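You operate a simulated robot arm through the tools that you are given. There is no shell and no other tool.

Carry out the task below with a simulated robot arm. There is one attempt and no reset: what you move stays moved.

TASK
Clamp the brass strainer in the vice and change its basket.
Fine: cap off, brown basket into the deep side of the wash tray, the silver basket from the bench in, cap twisted on tight; it stays clamped; leave the basket in the drawer. Set down upright: brown basket, silver basket.

Only the result counts: the job must be done as asked and must still hold three seconds after the hand-in. Knocking over, shifting, dropping, spilling or breaking anything else fails it. Lids that push on must go on centred and level and be pressed home; caps that screw on are set level and turned clockwise until they are tight.

THE ROBOT
A 7-joint arm with a three-finger gripper, fixed in place. Base frame: the origin is at the foot of the arm, x ahead of it, y to its left, z up. Readings come in mm, degrees, newtons and seconds.
Its first joint turns from -166.0 to 166.0 degrees. Payload 2.69 kg.
The TCP is the grasp point between the finger pads, 30 mm short of the fingertips. In the tool frame z runs along the fingers and y along their closing line. Largest opening 128 mm; the body of the gripper starts 117 mm behind the TCP.
Orientation is that of the tool frame in the base frame, as a unit quaternion [w, x, y, z]. With the fingers straight down and closing along the base's y, the tool's x points along the base's -x, its y along +y and its z along -z.

THE INTERFACE
- The arm moves only by the tool send_rows. Its argument "plan" is text: rows parted by semicolons, each of 7 numbers parted by spaces: the shift along the tool's x, y, z in mm, then the turn, a rotation vector about the tool's x, y, z in rad, then the gripper command, from -1 (fully open) to 1 (shut), values between in proportion. In form: dx dy dz ax ay az claw; .... A call has 1 to 20 rows; each row shifts and turns the commanded pose from where the row before left it, along the tool's axes as they then stand. A row lasts 0.2 s, in which the tool goes at most 50 mm and 8.6 degrees; a call with a longer step from one row to the next is refused whole, and so is a gripper value outside its range. A pose out of reach is approached as far as the arm can. The call stops where the force on the tool passes 90 N (or 10 N more than at its start, if that is more) or the arm is blocked; 0.2 s more then pass. The fingers move at their own pace and stop on an object; they squeeze with about 44 N. The grip force told is the motor's: it shows also when the fingers shut on nothing. Time passes only in rows, and 0.2 s behind the last, so rows that do not move let the fingers close. It gives the time, the measured TCP pose, the force on the tool (base axes), the opening and the grip force at its end, in the units of the frame above (readings bear some noise), with the torque about the TCP (base axes, N m) and any sound that the robot's microphone picked up.
- Cameras (640 x 400 px; columns grow to the right, rows downward): "scene" is fixed at [219.9, 651.6, 1460.9]; the picture's right is [-0.62, -0.78, 0.00], its down [-0.42, 0.34, -0.84] and it looks along [0.66, -0.52, -0.54] (base axes); focal length 367 px, centre (320, 200). "wrist" rides on the gripper at [58, 54, -131] in the tool frame; the picture's right is [-0.68, 0.74, 0.00], its down [-0.62, -0.57, -0.55] and it looks along [-0.40, -0.37, 0.84] (tool axes); focal length 234 px, centre (320, 200). There is no depth. A picture from a camera that has moved, and an enlarged one, comes with that camera's place and axes in the base frame and with its lens.
- capture(camera): a new picture of that camera. It takes no simulated time.
- slide_trunk(by): slides the trunk up (or, below 0, down) by that many mm; the arm rides with it, the base frame stays. It gives what a move gives, with no picture.
- inspect(camera, box): a new picture of the part [left, top, right, bottom] of that camera's present view, enlarged. It takes no simulated time.
- sign_off(): hands the job in; it is judged then, once.

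Places have to be worked out from the pictures, the camera data and where the tool is seen. Open the gripper and draw the arm clear of the work before you hand the job in, unless the task says otherwise.

The tools are called after ">>>" as name(argument=value, ...) on one line, values as JSON. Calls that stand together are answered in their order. send_rows: Moves the arm, as the interface text tells. Its arguments: {"type":"object","properties":{"plan":{"type":"string"}},"required":["plan"]} The other tools are called the same way: slide_trunk (by) slides the trunk up or down; capture (camera) takes a picture; inspect (camera, box) takes an enlarged picture of a part of a camera's view; sign_off () hands the job in.

At the start:

```text
t: 0.0
eef_pos: [588.2, -169.8, 1224.7]
ee_rot: [0.001, 0.001, 1.0, 0.001]
force: [1.1, -0.4, 0.2]
torque: [0.01, 0.02, -0.01]
finger_gap: 128.0
gripper_force: 0.1
trunk travel left (down, up): [-150.0, 200.0]
```

scene: 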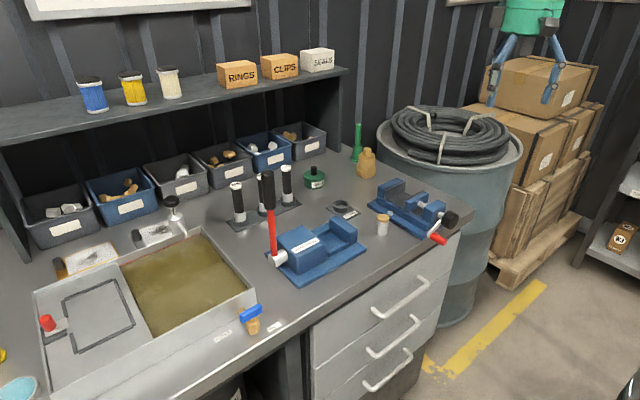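
wrist: 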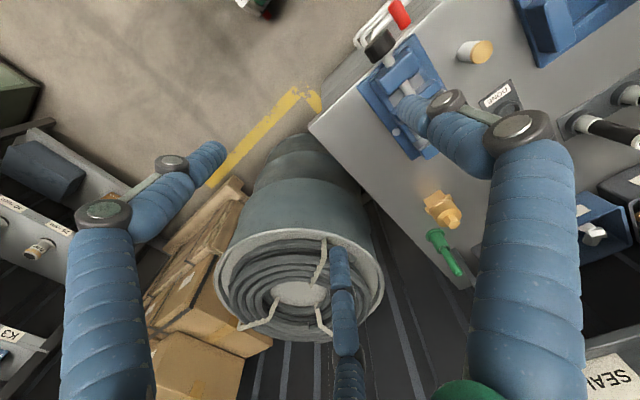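

The overview shows two vices, a wash tray, a brass-coloured strainer standing near the back of the bench, and a small cylinder that may be a basket. I'll enlarge the scene pictures to identify each item.

>>> inspect(camera="scene", box=[340, 120, 500, 260])

>>> inspect(camera="scene", box=[200, 140, 360, 300])

>>> inspect(camera="scene", box=[0, 220, 300, 400])

>>> inspect(camera="scene", box=[0, 120, 200, 280])

>>> inspect(camera="wrist", box=[340, 0, 640, 280])

```text
2.86 times, centred on (420, 190) of scene
camera zoom: at [219.9, 651.6, 1460.9], right [-0.62, -0.78, 0.0], down [-0.42, 0.34, -0.84], along [0.66, -0.52, -0.54], focal length 1048 px, centre (34, 229)
```

zoom: 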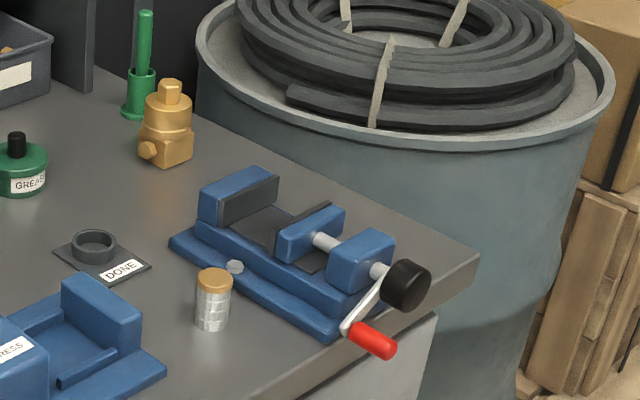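

```text
2.50 times, centred on (280, 220) of scene
camera zoom: at [219.9, 651.6, 1460.9], right [-0.62, -0.78, 0.0], down [-0.42, 0.34, -0.84], along [0.66, -0.52, -0.54], focal length 917 px, centre (420, 150)
```

zoom: 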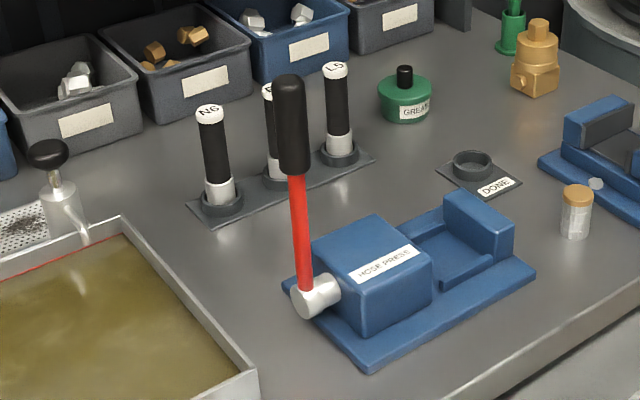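

```text
2.13 times, centred on (150, 310) of scene
camera zoom: at [219.9, 651.6, 1460.9], right [-0.62, -0.78, 0.0], down [-0.42, 0.34, -0.84], along [0.66, -0.52, -0.54], focal length 782 px, centre (683, -35)
```

zoom: 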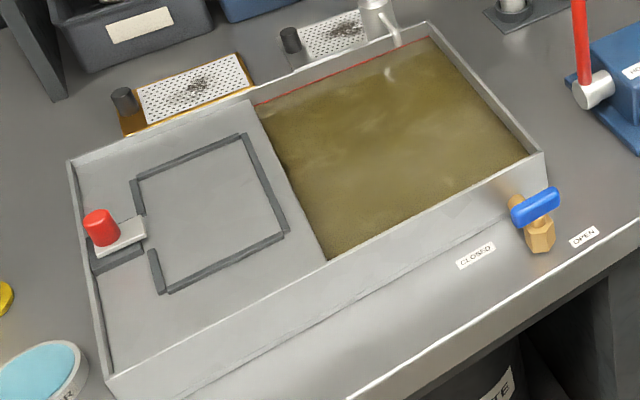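

```text
2.50 times, centred on (100, 200) of scene
camera zoom: at [219.9, 651.6, 1460.9], right [-0.62, -0.78, 0.0], down [-0.42, 0.34, -0.84], along [0.66, -0.52, -0.54], focal length 917 px, centre (870, 200)
```

zoom: 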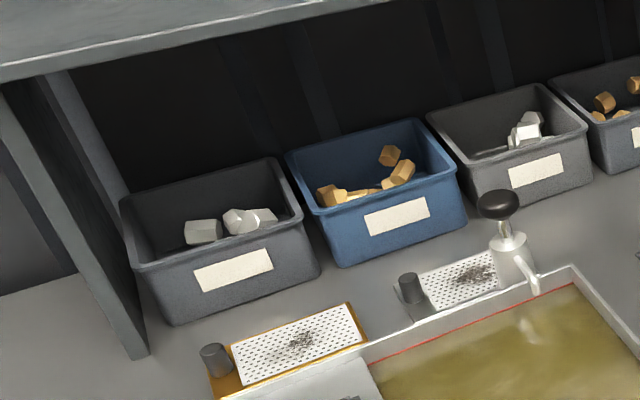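

```text
1.43 times, centred on (490, 140) of wrist
camera zoom: at [530.1, -115.0, 1353.2], right [0.68, 0.74, 0.0], down [0.62, -0.57, 0.55], along [0.4, -0.37, -0.84], focal length 334 px, centre (77, 286)
```

zoom: 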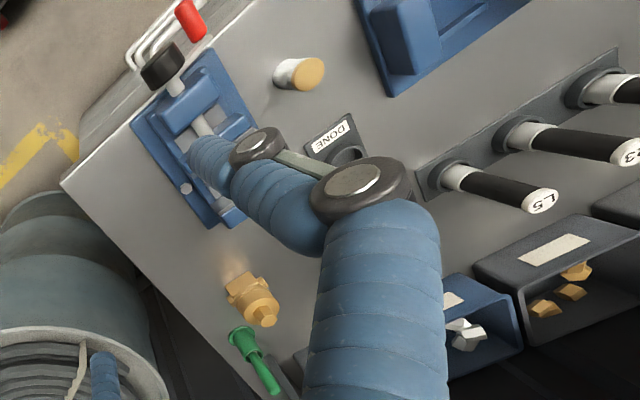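

The strainer stands near the back right of the bench, roughly at x 955, y -120, and the vice has a black knob and a red-handled lever. I'll look closely at the gripper and the vice from both cameras.

>>> inspect(camera="scene", box=[460, 0, 600, 110])

>>> inspect(camera="scene", box=[355, 165, 475, 255])

>>> inspect(camera="scene", box=[290, 240, 470, 400])

>>> inspect(camera="wrist", box=[330, 0, 500, 160])

```text
3.64 times, centred on (530, 55) of scene
camera zoom: at [219.9, 651.6, 1460.9], right [-0.62, -0.78, 0.0], down [-0.42, 0.34, -0.84], along [0.66, -0.52, -0.54], focal length 1334 px, centre (-444, 727)
```

zoom: 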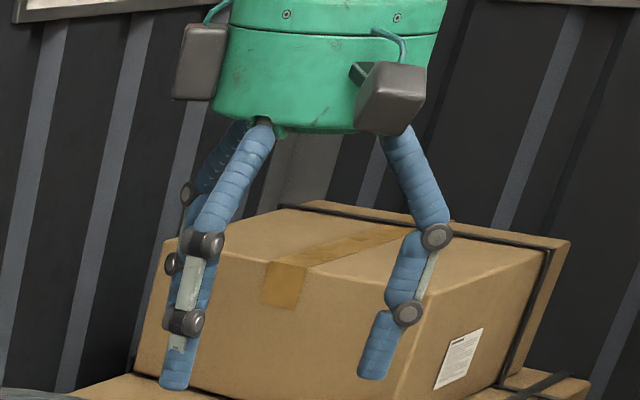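

```text
4.44 times, centred on (415, 210) of scene
camera zoom: at [219.9, 651.6, 1460.9], right [-0.62, -0.78, 0.0], down [-0.42, 0.34, -0.84], along [0.66, -0.52, -0.54], focal length 1630 px, centre (-102, 156)
```

zoom: 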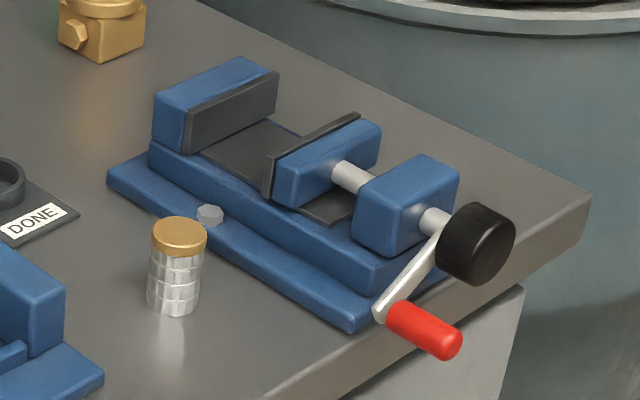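

```text
2.50 times, centred on (380, 320) of scene
camera zoom: at [219.9, 651.6, 1460.9], right [-0.62, -0.78, 0.0], down [-0.42, 0.34, -0.84], along [0.66, -0.52, -0.54], focal length 917 px, centre (170, -100)
```

zoom: 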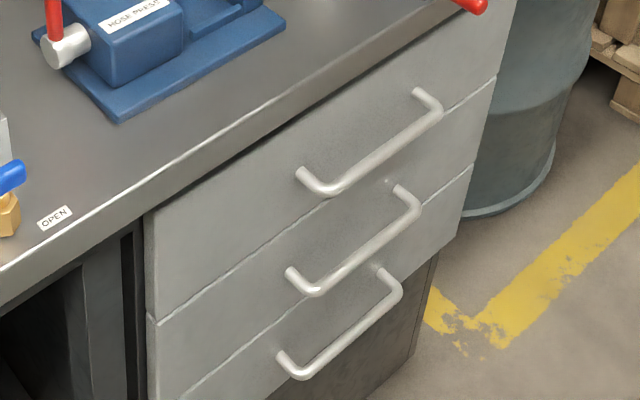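

```text
2.50 times, centred on (415, 80) of wrist
camera zoom: at [530.1, -115.0, 1353.2], right [0.68, 0.74, 0.0], down [0.62, -0.57, 0.55], along [0.4, -0.37, -0.84], focal length 585 px, centre (82, 500)
```

zoom: 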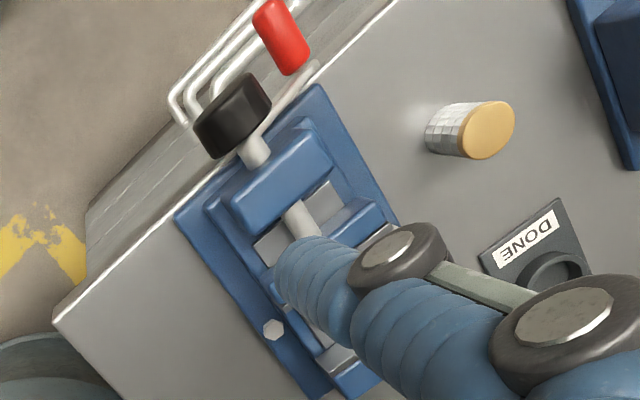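

The fingers look spread in the picture and the vice spindle carries a black knob with a red crank handle at the bench's front edge. I'll enlarge the wash tray and the strainer further before moving.

>>> inspect(camera="scene", box=[20, 260, 150, 400])

>>> inspect(camera="scene", box=[110, 210, 280, 350])

>>> inspect(camera="scene", box=[340, 110, 400, 190])

>>> inspect(camera="scene", box=[300, 160, 370, 230])

```text
2.86 times, centred on (85, 330) of scene
camera zoom: at [219.9, 651.6, 1460.9], right [-0.62, -0.78, 0.0], down [-0.42, 0.34, -0.84], along [0.66, -0.52, -0.54], focal length 1048 px, centre (991, -171)
```

zoom: 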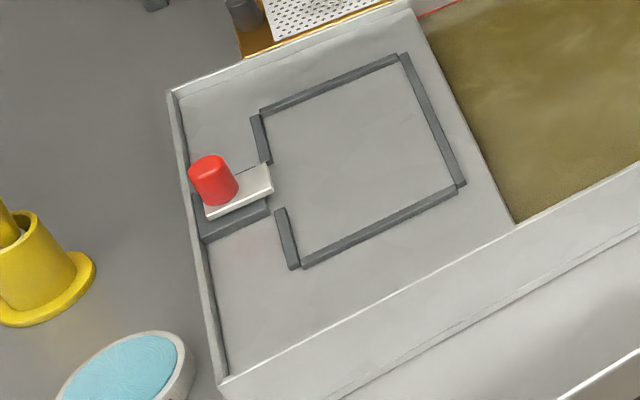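

```text
2.86 times, centred on (195, 280) of scene
camera zoom: at [219.9, 651.6, 1460.9], right [-0.62, -0.78, 0.0], down [-0.42, 0.34, -0.84], along [0.66, -0.52, -0.54], focal length 1048 px, centre (677, -29)
```

zoom: 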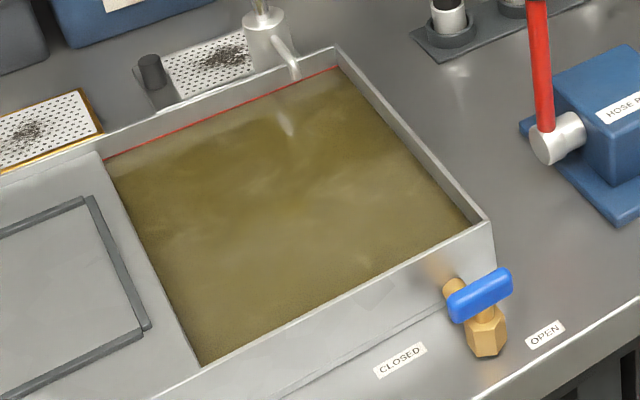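

```text
5.00 times, centred on (370, 150) of scene
camera zoom: at [219.9, 651.6, 1460.9], right [-0.62, -0.78, 0.0], down [-0.42, 0.34, -0.84], along [0.66, -0.52, -0.54], focal length 1834 px, centre (70, 450)
```

zoom: 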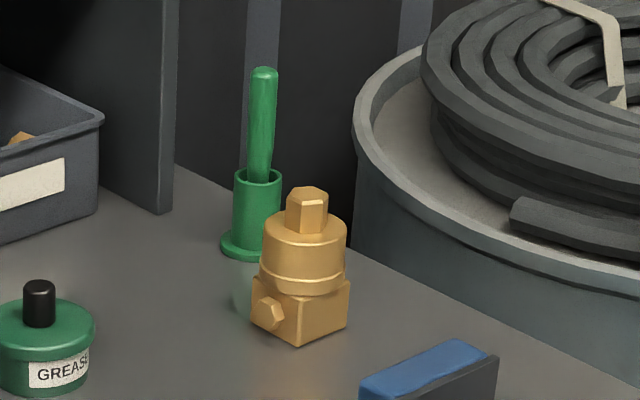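

```text
5.71 times, centred on (335, 195) of scene
camera zoom: at [219.9, 651.6, 1460.9], right [-0.62, -0.78, 0.0], down [-0.42, 0.34, -0.84], along [0.66, -0.52, -0.54], focal length 2096 px, centre (234, 229)
```

zoom: 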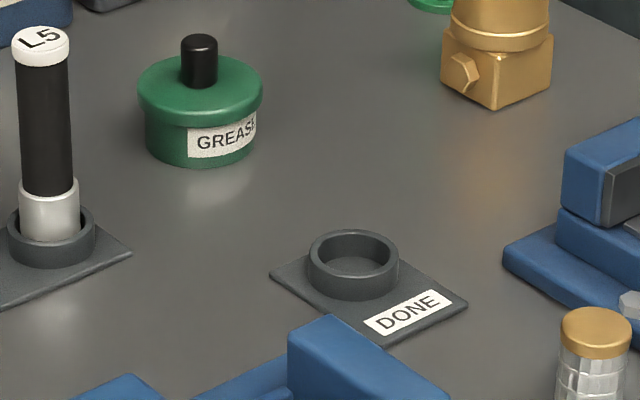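

The strainer has a square body with a hex boss on its +y face, and the vice axis runs along x at about y = -67. I'll bring the open gripper nearer so that the wrist camera looks at the vice.

>>> send_rows(plan="-5 30 25 0 0 0 -1;-5 30 25 0 0 0 -1;-5 30 25 0 0 0 -1;-5 30 25 0 0 0 -1;-5 30 25 0 0 0 -1;-5 29 25 0 0 0 -1")

>>> capture(camera="wrist")

>>> capture(camera="scene")

```text
t: 1.4
eef_pos: [620.2, 11.9, 1072.5]
ee_rot: [0.0, 0.0, 1.0, 0.0]
force: [0.7, -0.5, 0.4]
torque: [0.02, -0.01, 0.03]
finger_gap: 127.7
gripper_force: 0.1
trunk travel left (down, up): [-150.0, 200.0]
```

```text
taken
camera wrist: at [561.3, 65.2, 1201.8], right [0.68, 0.74, 0.0], down [0.62, -0.57, 0.55], along [0.4, -0.37, -0.84], focal length 234 px, centre (320, 200)
```

wrist: 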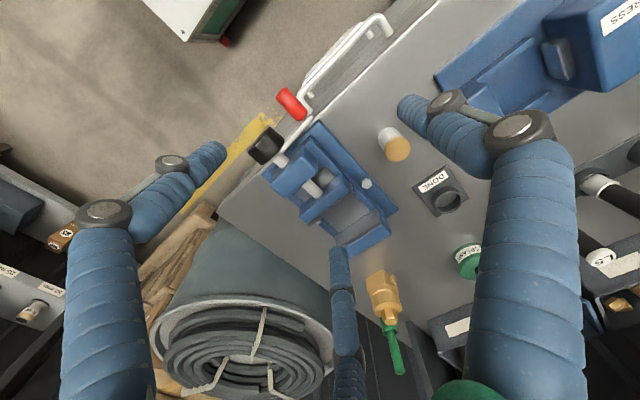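

```text
taken
```

scene: 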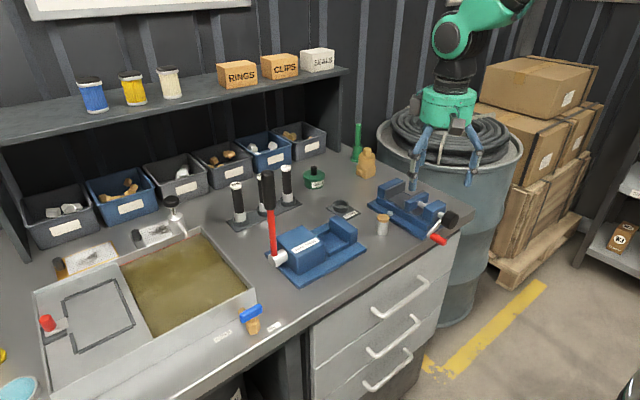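

The pictures draw three spread fingers although the text says two, so I'll close the gripper part way in free air to see how the fingers really sit.

>>> send_rows(plan="0 0 0 0 0 0 1;0 0 0 0 0 0 1;0 0 0 0 0 0 1")

>>> capture(camera="wrist")

>>> inspect(camera="scene", box=[380, 60, 500, 210])

```text
t: 2.2
eef_pos: [619.0, 11.9, 1073.4]
ee_rot: [0.0, -0.001, 1.0, 0.0]
force: [-0.5, -1.2, 0.3]
torque: [0.01, 0.01, 0.0]
finger_gap: 1.9
gripper_force: 31.2
trunk travel left (down, up): [-150.0, 200.0]
```

```text
taken
camera wrist: at [561.3, 65.1, 1201.9], right [0.68, 0.74, 0.0], down [0.62, -0.57, 0.55], along [0.4, -0.37, -0.84], focal length 234 px, centre (320, 200)
```

wrist: 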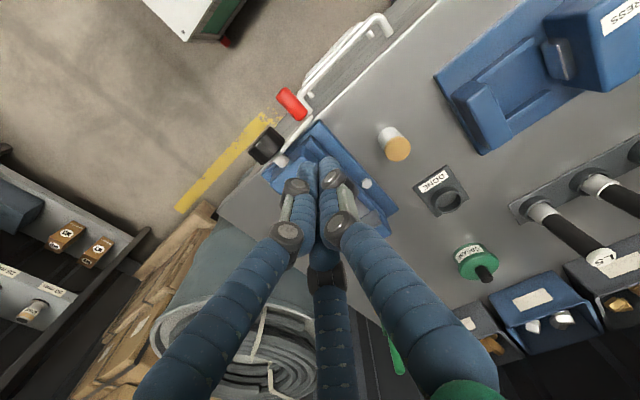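

```text
2.67 times, centred on (440, 135) of scene
camera zoom: at [219.9, 651.6, 1460.9], right [-0.62, -0.78, 0.0], down [-0.42, 0.34, -0.84], along [0.66, -0.52, -0.54], focal length 978 px, centre (0, 373)
```

zoom: 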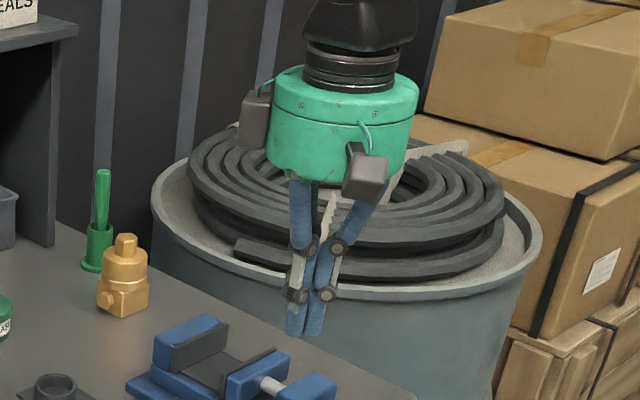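

Closed, the drawn fingers meet at the expected point, so the tool frame is confirmed. Now I'll enlarge this wrist view around the vice, the basket and the strainer.

>>> inspect(camera="wrist", box=[220, 60, 420, 260])

>>> inspect(camera="wrist", box=[370, 110, 530, 300])

```text
2.00 times, centred on (320, 160) of wrist
camera zoom: at [561.3, 65.1, 1201.9], right [0.68, 0.74, 0.0], down [0.62, -0.57, 0.55], along [0.4, -0.37, -0.84], focal length 468 px, centre (320, 280)
```

zoom: 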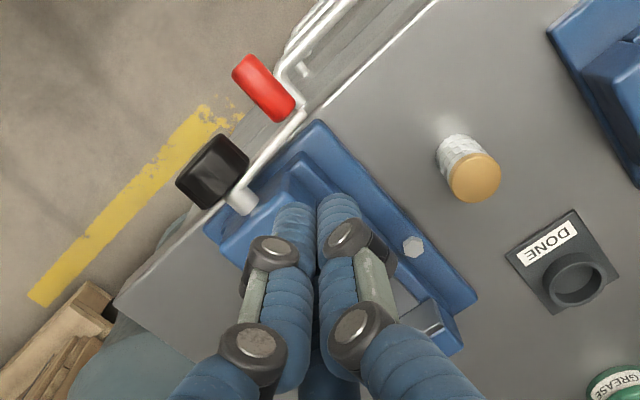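

```text
2.11 times, centred on (450, 205) of wrist
camera zoom: at [561.3, 65.1, 1201.9], right [0.68, 0.74, 0.0], down [0.62, -0.57, 0.55], along [0.4, -0.37, -0.84], focal length 493 px, centre (46, 190)
```

zoom: 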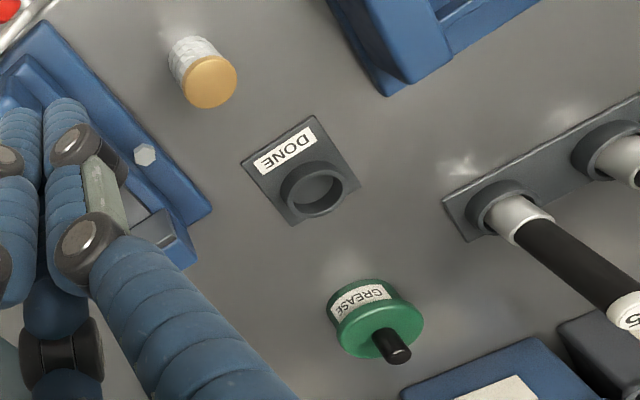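

Zoomed pictures are re-rendered sharply, so I'll back off slightly with the gripper open to get an unobstructed wrist view of the whole vice.

>>> send_rows(plan="15 24 -29 0 0 0 -1;14 24 -28 0 0 0 -1;0 0 0 0 0 0 -1")

>>> inspect(camera="wrist", box=[240, 130, 400, 250])

>>> inspect(camera="scene", box=[365, 170, 465, 250])

>>> inspect(camera="scene", box=[350, 140, 390, 185])

```text
t: 3.0
eef_pos: [589.7, 58.6, 1132.9]
ee_rot: [0.0, 0.0, 1.0, 0.0]
force: [-0.7, 0.0, 0.5]
torque: [-0.07, -0.04, -0.03]
finger_gap: 127.8
gripper_force: 0.0
trunk travel left (down, up): [-150.0, 200.0]
```

```text
3.33 times, centred on (320, 190) of wrist
camera zoom: at [530.9, 114.0, 1261.9], right [0.68, 0.74, 0.0], down [0.62, -0.57, 0.55], along [0.4, -0.37, -0.84], focal length 781 px, centre (320, 233)
```

zoom: 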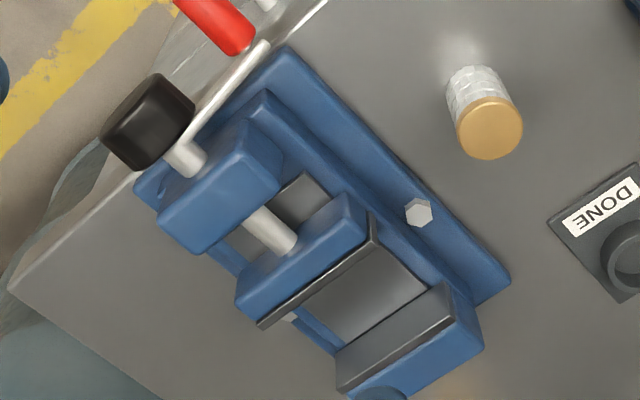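

```text
5.00 times, centred on (415, 210) of scene
camera zoom: at [219.9, 651.6, 1460.9], right [-0.62, -0.78, 0.0], down [-0.42, 0.34, -0.84], along [0.66, -0.52, -0.54], focal length 1834 px, centre (-155, 150)
```

zoom: 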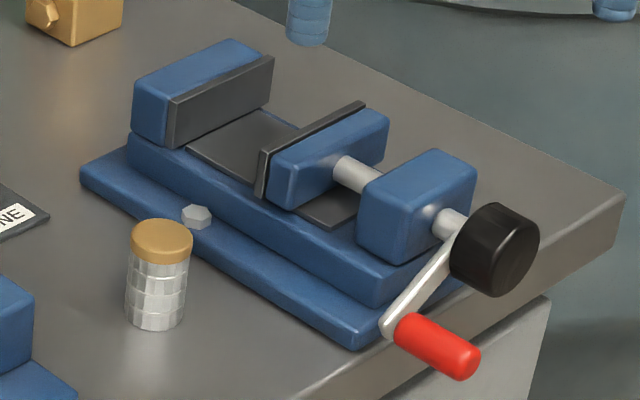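

```text
8.89 times, centred on (370, 162) of scene
camera zoom: at [219.9, 651.6, 1460.9], right [-0.62, -0.78, 0.0], down [-0.42, 0.34, -0.84], along [0.66, -0.52, -0.54], focal length 3261 px, centre (-124, 533)
```

zoom: 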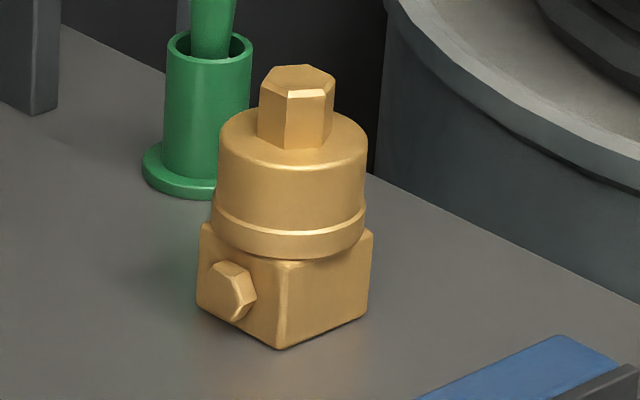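

The silver basket's cap is about (705, 64, 926) with the bench top near z 879. I'll zoom further on the vice jaws and crank from both cameras.

>>> inspect(camera="wrist", box=[290, 170, 370, 230])

>>> inspect(camera="wrist", box=[260, 120, 330, 180])

>>> inspect(camera="wrist", box=[330, 200, 440, 300])

>>> inspect(camera="scene", box=[420, 200, 465, 250])

>>> inspect(camera="scene", box=[380, 170, 430, 215])

```text
6.67 times, centred on (330, 200) of wrist
camera zoom: at [530.9, 114.0, 1261.9], right [0.68, 0.74, 0.0], down [0.62, -0.57, 0.55], along [0.4, -0.37, -0.84], focal length 1561 px, centre (253, 200)
```

zoom: 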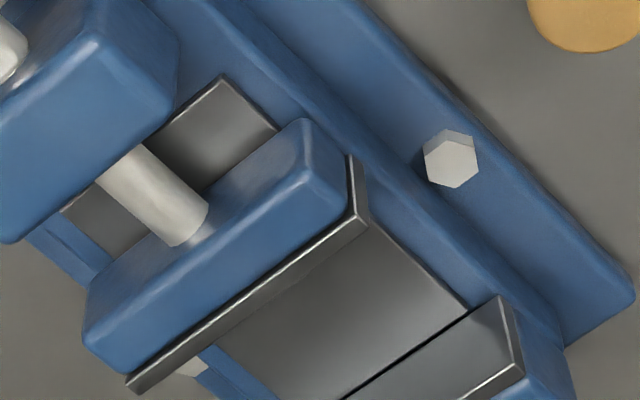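

```text
6.67 times, centred on (295, 150) of wrist
camera zoom: at [530.9, 114.0, 1261.9], right [0.68, 0.74, 0.0], down [0.62, -0.57, 0.55], along [0.4, -0.37, -0.84], focal length 1561 px, centre (487, 533)
```

zoom: 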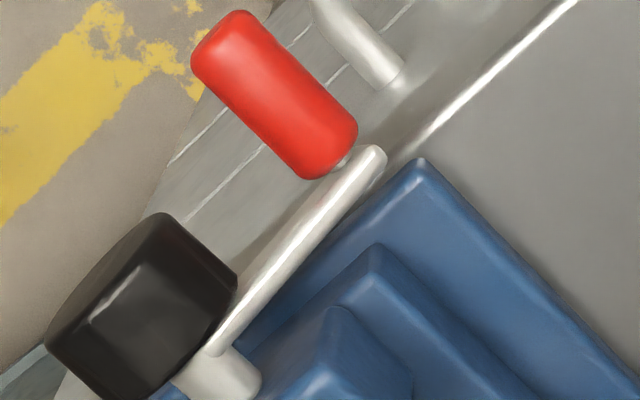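

```text
4.00 times, centred on (385, 250) of wrist
camera zoom: at [530.9, 114.0, 1261.9], right [0.68, 0.74, 0.0], down [0.62, -0.57, 0.55], along [0.4, -0.37, -0.84], focal length 937 px, centre (60, 0)
```

zoom: 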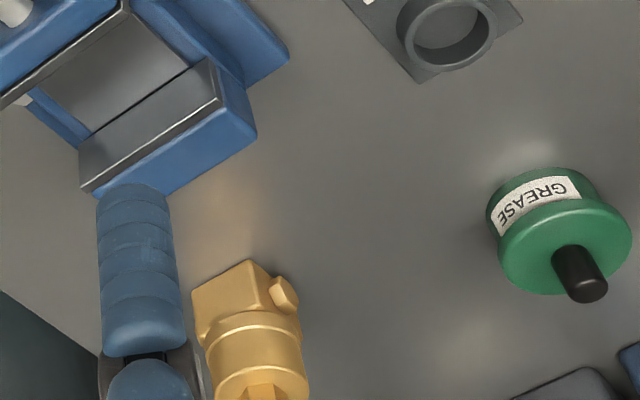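

```text
8.00 times, centred on (442, 225) of scene
camera zoom: at [219.9, 651.6, 1460.9], right [-0.62, -0.78, 0.0], down [-0.42, 0.34, -0.84], along [0.66, -0.52, -0.54], focal length 2934 px, centre (-660, 0)
```

zoom: 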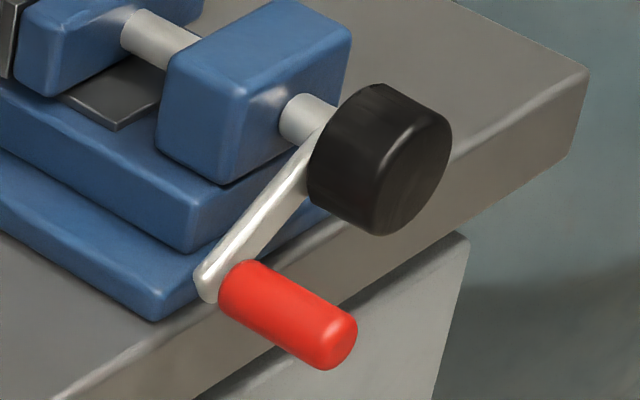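

```text
8.89 times, centred on (405, 192) of scene
camera zoom: at [219.9, 651.6, 1460.9], right [-0.62, -0.78, 0.0], down [-0.42, 0.34, -0.84], along [0.66, -0.52, -0.54], focal length 3261 px, centre (-436, 267)
```

zoom: 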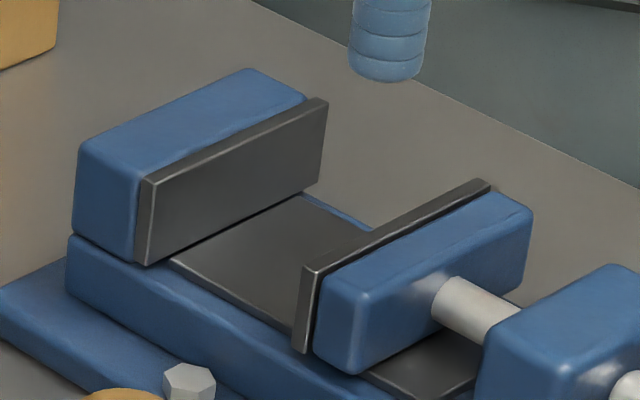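

Triangulation gives: fixed jaw face x≈767, moving jaw x≈708 (gap ≈59), jaws y −9…−89 with top z≈950, and bed z≈920. The strainer body is about 44 mm square, centred near (954, −124). I'll hover high above the strainer to check it.

>>> send_rows(plan="-40.5 -20.3 10.3 0 0 0 -1;-40.5 -20.3 10.3 0 0 0 -1;-40.5 -20.3 10.3 0 0 0 -1;-40.5 -20.3 10.3 0 0 0 -1;-40.5 -20.3 10.3 0 0 0 -1;-40.5 -20.3 10.3 0 0 0 -1;-40.5 -20.3 10.3 0 0 0 -1;-40.5 -20.3 10.3 0 0 0 -1;-40.5 -20.3 10.3 0 0 0 -1;0 0 0 0 0 0 -1")

>>> capture(camera="wrist")

>>> inspect(camera="wrist", box=[260, 140, 380, 240])

>>> inspect(camera="scene", box=[320, 80, 440, 190])

```text
t: 5.2
eef_pos: [956.7, -125.6, 1035.9]
ee_rot: [-0.001, 0.0, 1.0, 0.0]
force: [0.4, 0.5, -0.3]
torque: [0.06, 0.06, -0.01]
finger_gap: 128.0
gripper_force: 0.1
trunk travel left (down, up): [-150.0, 200.0]
```

```text
taken
camera wrist: at [898.1, -71.7, 1165.3], right [0.68, 0.74, 0.0], down [0.62, -0.57, 0.55], along [0.4, -0.37, -0.84], focal length 234 px, centre (320, 200)
```

wrist: 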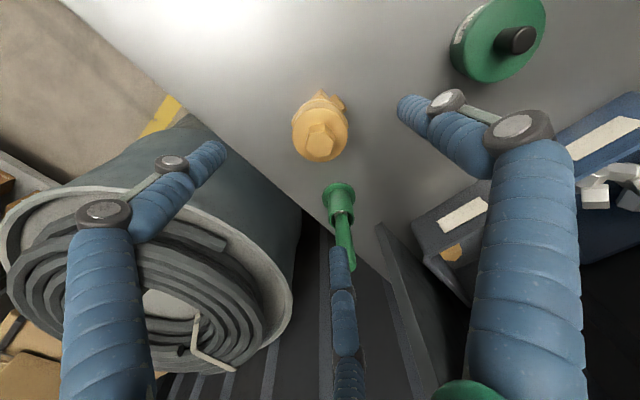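

```text
4.00 times, centred on (320, 190) of wrist
camera zoom: at [898.1, -71.7, 1165.3], right [0.68, 0.74, 0.0], down [0.62, -0.57, 0.55], along [0.4, -0.37, -0.84], focal length 937 px, centre (320, 240)
```

zoom: 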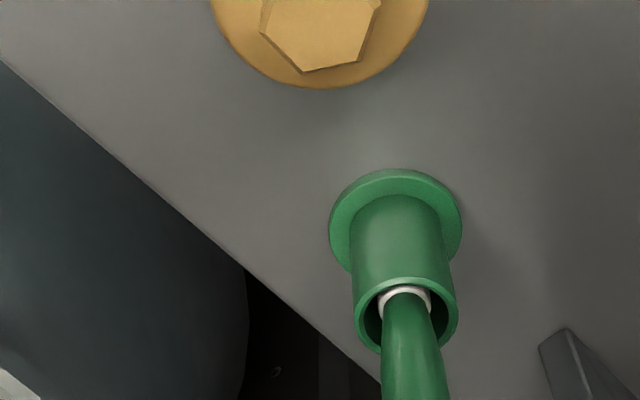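

```text
3.64 times, centred on (380, 135) of scene
camera zoom: at [219.9, 651.6, 1460.9], right [-0.62, -0.78, 0.0], down [-0.42, 0.34, -0.84], along [0.66, -0.52, -0.54], focal length 1334 px, centre (102, 436)
```

zoom: 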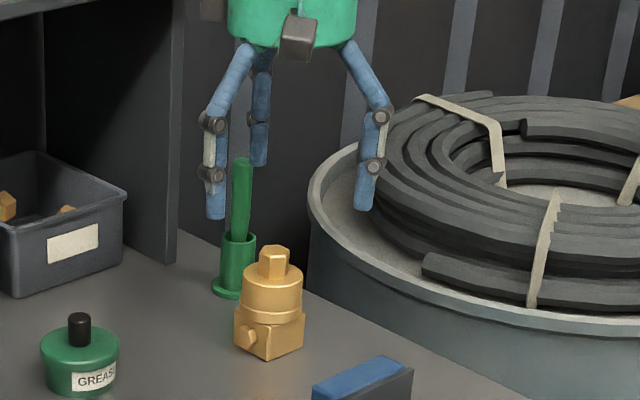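

The strainer sits just ahead of the tool's aim point and the brush holder stays clear behind it. I'll zoom on the strainer to fix its centre and yaw.

>>> inspect(camera="wrist", box=[270, 75, 370, 175])

>>> inspect(camera="scene", box=[350, 140, 390, 185])

```text
4.00 times, centred on (320, 125) of wrist
camera zoom: at [898.1, -71.7, 1165.3], right [0.68, 0.74, 0.0], down [0.62, -0.57, 0.55], along [0.4, -0.37, -0.84], focal length 937 px, centre (320, 500)
```

zoom: 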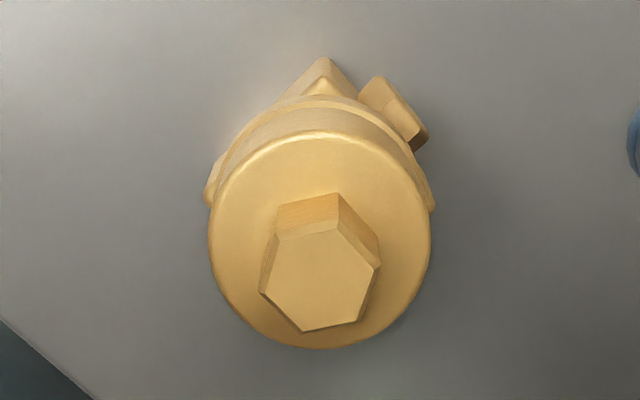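

```text
8.89 times, centred on (370, 162) of scene
camera zoom: at [219.9, 651.6, 1460.9], right [-0.62, -0.78, 0.0], down [-0.42, 0.34, -0.84], along [0.66, -0.52, -0.54], focal length 3261 px, centre (-124, 533)
```

zoom: 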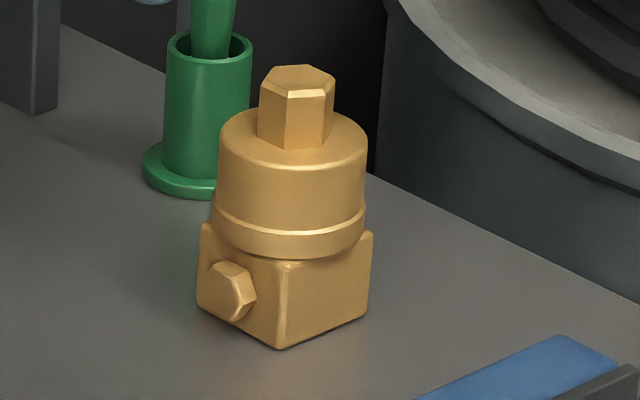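

The hex top triangulates to about (949.5, −118.5, 974), with the cap 52 mm across and its shoulder near z 946; faces are square to the axes. I'll centre over it, narrow the fingers and lower to z≈951 around the cap.

>>> send_rows(plan="7.2 7.1 0 0 0 0 -0.4;0 0 25 0 0 0 -0.4;0 0 25 0 0 0 -0.4;0 0 20 0 0 0 -0.4;0 0 14 0 0 0 -0.4;0 0 0 0 0 0 -0.4")

>>> capture(camera="wrist")

>>> inspect(camera="scene", box=[330, 100, 420, 190])

```text
t: 6.6
eef_pos: [945.7, -118.9, 954.1]
ee_rot: [0.0, 0.0, 1.0, 0.0]
force: [0.1, 0.1, -0.2]
torque: [-0.01, 0.0, 0.03]
finger_gap: 89.7
gripper_force: 0.2
trunk travel left (down, up): [-150.0, 200.0]
```

```text
taken
camera wrist: at [888.1, -64.3, 1083.4], right [0.68, 0.74, 0.0], down [0.62, -0.57, 0.55], along [0.4, -0.37, -0.84], focal length 234 px, centre (320, 200)
```

wrist: 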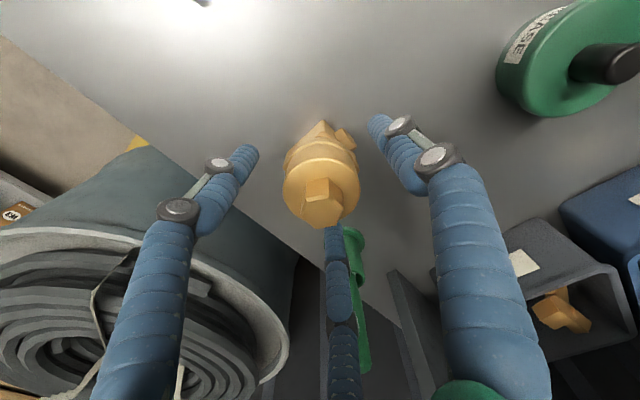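

```text
4.44 times, centred on (375, 145) of scene
camera zoom: at [219.9, 651.6, 1460.9], right [-0.62, -0.78, 0.0], down [-0.42, 0.34, -0.84], along [0.66, -0.52, -0.54], focal length 1630 px, centre (76, 444)
```

zoom: 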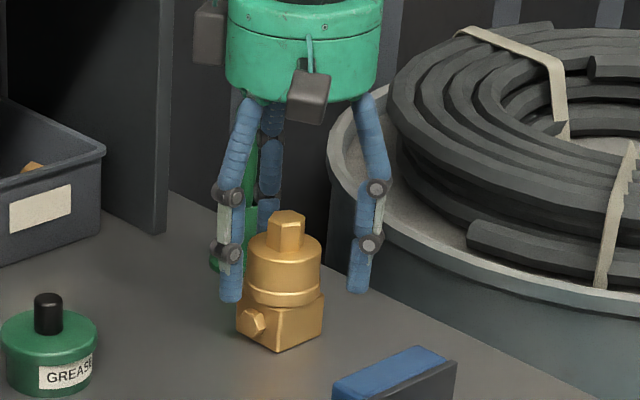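

The fingers straddle the cap with clearance. I'll zoom to check the centring and fingertip height before closing.

>>> inspect(camera="wrist", box=[270, 110, 380, 240])

>>> inspect(camera="scene", box=[350, 130, 400, 185])

```text
3.08 times, centred on (325, 175) of wrist
camera zoom: at [888.1, -64.3, 1083.4], right [0.68, 0.74, 0.0], down [0.62, -0.57, 0.55], along [0.4, -0.37, -0.84], focal length 720 px, centre (305, 277)
```

zoom: 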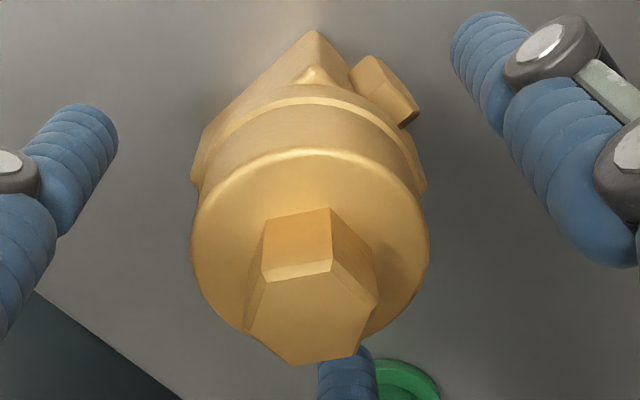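

```text
7.27 times, centred on (375, 158) of scene
camera zoom: at [219.9, 651.6, 1460.9], right [-0.62, -0.78, 0.0], down [-0.42, 0.34, -0.84], along [0.66, -0.52, -0.54], focal length 2668 px, centre (-80, 509)
```

zoom: 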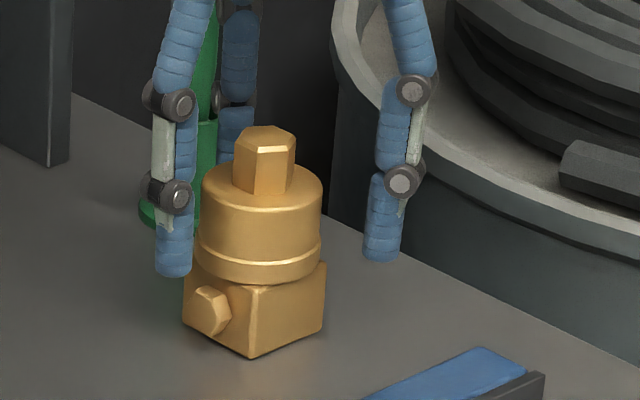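

The cap is centred to within about 2 mm. I'll close the gripper on it.

>>> send_rows(plan="-1.5 1 2 0 0 0 -0.4;0 0 0 0 0 0 0.3;0 0 0 0 0 0 1;0 0 0 0 0 0 1;0 0 0 0 0 0 1")

>>> inspect(camera="scene", box=[350, 130, 400, 185])

```text
t: 7.8
eef_pos: [947.9, -117.8, 952.5]
ee_rot: [0.0, 0.0, 1.0, 0.0]
force: [-0.6, -1.9, 0.2]
torque: [-0.06, -0.02, 0.04]
finger_gap: 54.2
gripper_force: 43.7
trunk travel left (down, up): [-150.0, 200.0]
```

```text
7.27 times, centred on (375, 158) of scene
camera zoom: at [219.9, 651.6, 1460.9], right [-0.62, -0.78, 0.0], down [-0.42, 0.34, -0.84], along [0.66, -0.52, -0.54], focal length 2668 px, centre (-80, 509)
```

zoom: 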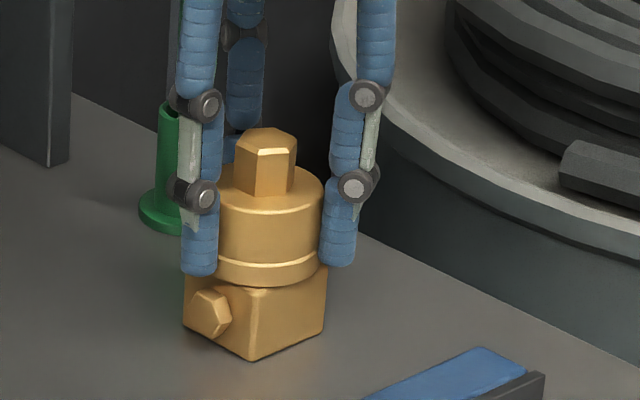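

The cap is held firmly (54 mm, 44 N). I'll lift it straight up about 95 mm and check that the whole strainer comes along.

>>> send_rows(plan="0 0 -8 0 0 0 1;0 0 -20 0 0 0 1;0 0 -25 0 0 0 1;0 0 -25 0 0 0 1;0 0 -17 0 0 0 1;0 0 0 0 0 0 1")

>>> inspect(camera="scene", box=[330, 90, 420, 190])

>>> capture(camera="wrist")

```text
t: 9.2
eef_pos: [948.1, -117.7, 1047.1]
ee_rot: [0.001, -0.001, 1.0, 0.0]
force: [-0.7, -0.1, -4.4]
torque: [-0.01, 0.0, 0.02]
finger_gap: 54.0
gripper_force: 43.7
trunk travel left (down, up): [-150.0, 200.0]
```

```text
4.00 times, centred on (375, 140) of scene
camera zoom: at [219.9, 651.6, 1460.9], right [-0.62, -0.78, 0.0], down [-0.42, 0.34, -0.84], along [0.66, -0.52, -0.54], focal length 1467 px, centre (100, 440)
```

zoom: 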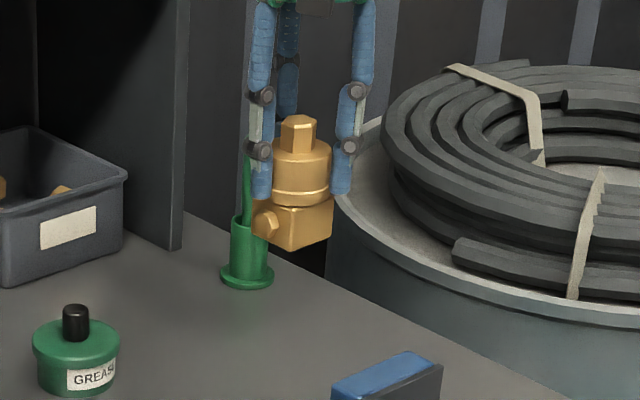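

```text
taken
camera wrist: at [889.7, -63.6, 1176.0], right [0.68, 0.74, 0.0], down [0.62, -0.57, 0.55], along [0.4, -0.37, -0.84], focal length 234 px, centre (320, 200)
```

wrist: 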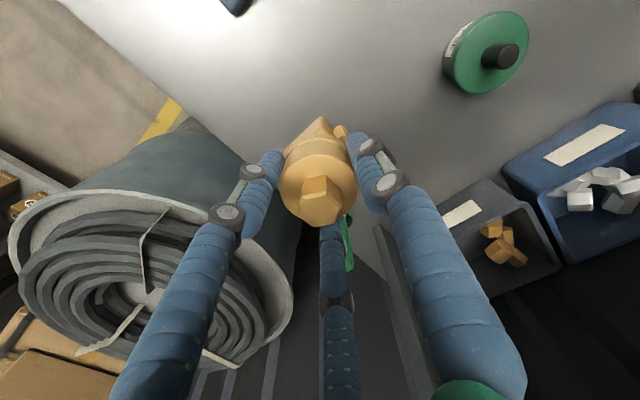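

The whole strainer is hanging level in the grip. I'll carry it at this height to above the vice, about (741, −49.5).

>>> send_rows(plan="25 8.3 0 0 0 0 1;35 11.4 0 0 0 0 1;35 11.4 0 0 0 0 1;35 11.4 0 0 0 0 1;35 11.4 0 0 0 0 1;30 10 0 0 0 0 1;12 4.4 0 0 0 0 1;0 0 0 0 0 0 1;0 0 0 0 0 0 1")

>>> inspect(camera="scene", box=[360, 110, 470, 240])

>>> inspect(camera="wrist", box=[240, 40, 400, 200])

```text
t: 11.2
eef_pos: [741.6, -47.7, 1049.0]
ee_rot: [-0.001, 0.0, 1.0, 0.0]
force: [-0.1, 0.0, -6.0]
torque: [-0.01, 0.0, 0.0]
finger_gap: 54.1
gripper_force: 44.3
trunk travel left (down, up): [-150.0, 200.0]
```

```text
3.08 times, centred on (415, 175) of scene
camera zoom: at [219.9, 651.6, 1460.9], right [-0.62, -0.78, 0.0], down [-0.42, 0.34, -0.84], along [0.66, -0.52, -0.54], focal length 1129 px, centre (28, 277)
```

zoom: 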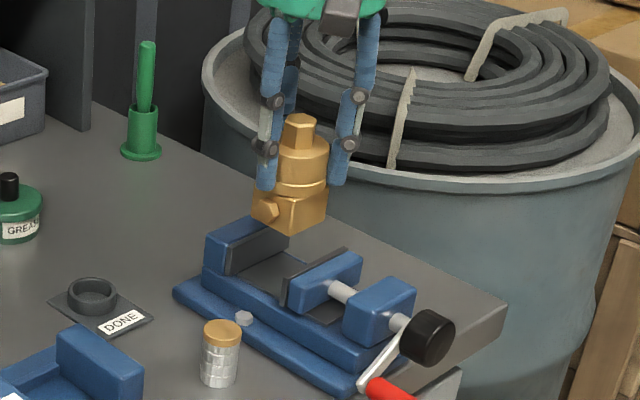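

```text
2.50 times, centred on (320, 120) of wrist
camera zoom: at [682.7, 5.6, 1177.8], right [0.68, 0.74, 0.0], down [0.62, -0.57, 0.55], along [0.4, -0.37, -0.84], focal length 585 px, centre (320, 400)
```

zoom: 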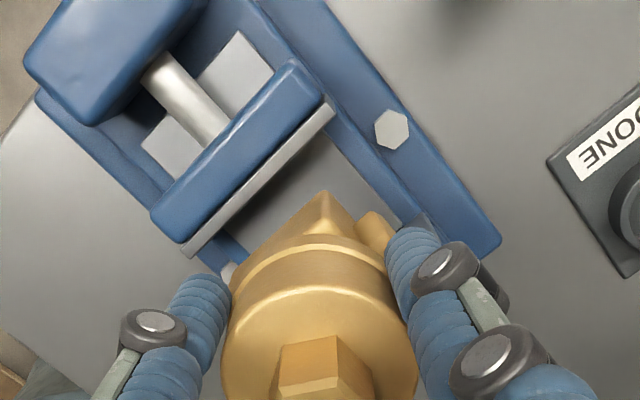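

The moving jaw face checks out at x≈706.5, so the strainer at x≈741 fits between the jaws. I'll lower it most of the way and look.

>>> send_rows(plan="0 -1 12 0 0 0 1;0 0 15 0 0 0 1;0 0 12 0 0 0 1;0 0 8 0 0 0 1;0 0 0 0 0 0 1")

>>> inspect(camera="scene", box=[375, 140, 445, 215])

>>> inspect(camera="wrist", box=[240, 40, 400, 200])

```text
t: 12.4
eef_pos: [741.1, -50.4, 1000.0]
ee_rot: [0.001, 0.001, 1.0, 0.0]
force: [-0.2, -0.9, -4.3]
torque: [-0.01, 0.03, 0.0]
finger_gap: 53.3
gripper_force: 43.9
trunk travel left (down, up): [-150.0, 200.0]
```

```text
5.33 times, centred on (410, 178) of scene
camera zoom: at [219.9, 651.6, 1460.9], right [-0.62, -0.78, 0.0], down [-0.42, 0.34, -0.84], along [0.66, -0.52, -0.54], focal length 1956 px, centre (-160, 320)
```

zoom: 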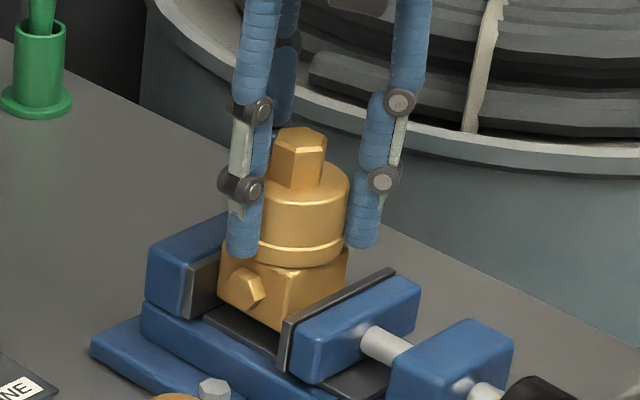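

```text
2.50 times, centred on (320, 120) of wrist
camera zoom: at [683.1, 4.5, 1129.4], right [0.68, 0.74, 0.0], down [0.62, -0.57, 0.55], along [0.4, -0.37, -0.84], focal length 585 px, centre (320, 400)
```

zoom: 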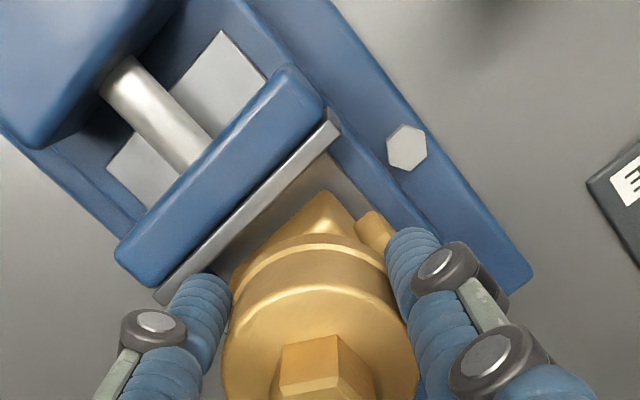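

It is between the jaws with roughly 8 mm to go. I'll lower in small steps and watch the vertical force for contact with the bed.

>>> send_rows(plan="0 0 3 0 0 0 1;0 0 2 0 0 0 1;0 0 1 0 0 0 1;0 0 0 0 0 0 1")

```text
t: 13.4
eef_pos: [741.6, -50.4, 993.5]
ee_rot: [0.0, 0.0, 1.0, 0.0]
force: [-0.9, -0.2, -4.3]
torque: [-0.02, 0.05, 0.0]
finger_gap: 53.6
gripper_force: 43.9
trunk travel left (down, up): [-150.0, 200.0]
```

No contact yet at TCP z≈993; I'll keep going down gently.

>>> send_rows(plan="0 0 1.5 0 0 0 1;0 0 1 0 0 0 1;0 0 0 0 0 0 1")

```text
t: 14.2
eef_pos: [741.8, -48.3, 991.8]
ee_rot: [0.0, 0.0, 1.0, 0.0]
force: [-1.2, -1.6, 2.1]
torque: [-0.01, 0.07, 0.0]
finger_gap: 53.5
gripper_force: 44.3
trunk travel left (down, up): [-150.0, 200.0]
```

The force swung from −4.3 to +2.1 N: the strainer has touched the bed. I'll look once, then release.

>>> inspect(camera="scene", box=[375, 140, 445, 215])

>>> send_rows(plan="0 0 0.5 0 0 0 1;0 0 0 0 0 0 0.05;0 0 0 0 0 0 -0.3;0 0 0 0 0 0 -0.3")

>>> inspect(camera="scene", box=[375, 140, 445, 215])

```text
5.33 times, centred on (410, 178) of scene
camera zoom: at [219.9, 651.6, 1460.9], right [-0.62, -0.78, 0.0], down [-0.42, 0.34, -0.84], along [0.66, -0.52, -0.54], focal length 1956 px, centre (-160, 320)
```

zoom: 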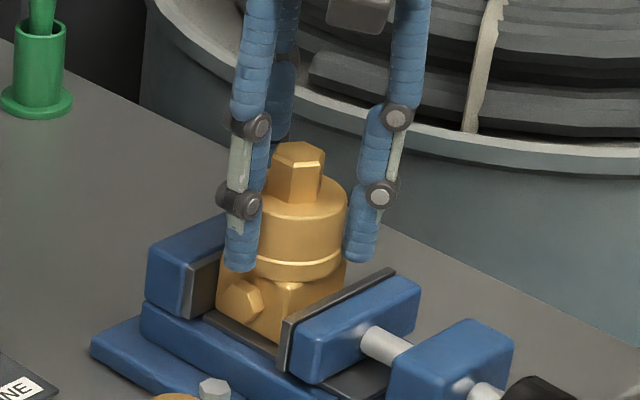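

```text
t: 15.2
eef_pos: [740.8, -50.5, 989.4]
ee_rot: [0.0, 0.0, 1.0, 0.0]
force: [1.0, -0.4, 0.0]
torque: [0.02, -0.01, 0.0]
finger_gap: 83.1
gripper_force: 0.2
trunk travel left (down, up): [-150.0, 200.0]
```

```text
5.33 times, centred on (410, 178) of scene
camera zoom: at [219.9, 651.6, 1460.9], right [-0.62, -0.78, 0.0], down [-0.42, 0.34, -0.84], along [0.66, -0.52, -0.54], focal length 1956 px, centre (-160, 320)
```

zoom: 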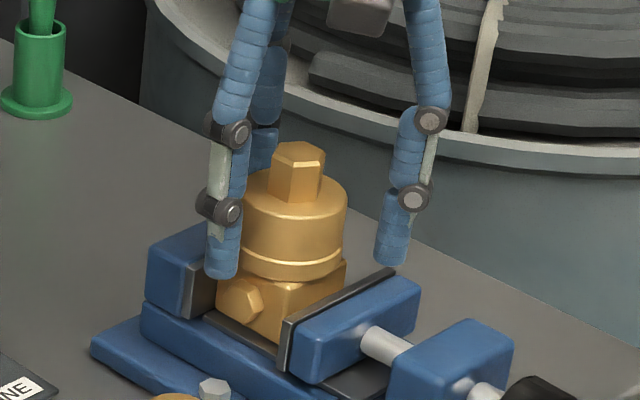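

The strainer stands upright on the bed. I'll rise clear and draw back in front of the bench, then turn the tool to point along +x for the crank.

>>> send_rows(plan="0 0 -20 0 0 0 -0.3;0 0 -30 0 0 0 -0.3;0 0 -35 0 0 0 -0.3;0 0 -35 0 0 0 -0.3;30 5 0 0 0 0 -0.3;45 9 0 0 0 0 -0.3;45 9 0 0 0 0 -0.3;45 9 0 0 0 0 -0.3;45 9 0 0 0 0 -0.3;40 9 0 0 0 0 -0.3;0 0 0 0 0 0 -0.3")

>>> inspect(camera="scene", box=[360, 130, 480, 260])

>>> capture(camera="wrist")

```text
t: 17.6
eef_pos: [489.1, 0.5, 1110.7]
ee_rot: [0.001, 0.0, 1.0, 0.0]
force: [-0.5, 0.2, -0.3]
torque: [0.0, -0.06, -0.04]
finger_gap: 83.2
gripper_force: 0.1
trunk travel left (down, up): [-150.0, 200.0]
```

```text
3.08 times, centred on (420, 195) of scene
camera zoom: at [219.9, 651.6, 1460.9], right [-0.62, -0.78, 0.0], down [-0.42, 0.34, -0.84], along [0.66, -0.52, -0.54], focal length 1129 px, centre (12, 215)
```

zoom: 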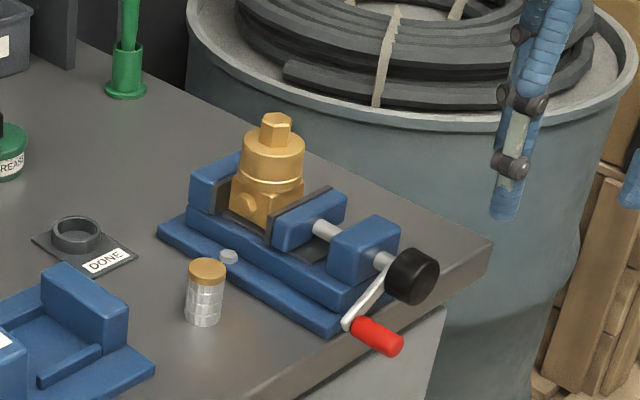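

```text
taken
camera wrist: at [430.9, 56.2, 1240.4], right [0.68, 0.74, 0.0], down [0.62, -0.57, 0.55], along [0.4, -0.37, -0.84], focal length 234 px, centre (320, 200)
```

wrist: 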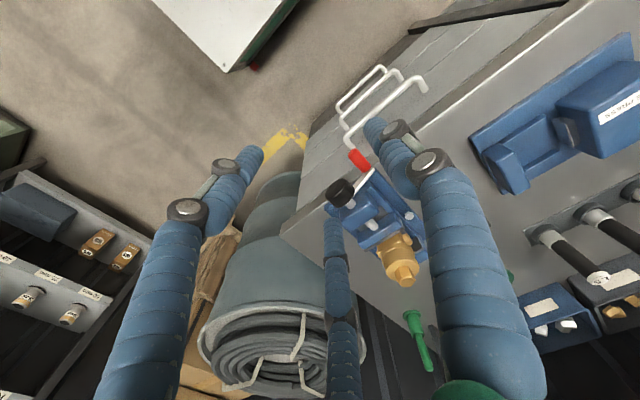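

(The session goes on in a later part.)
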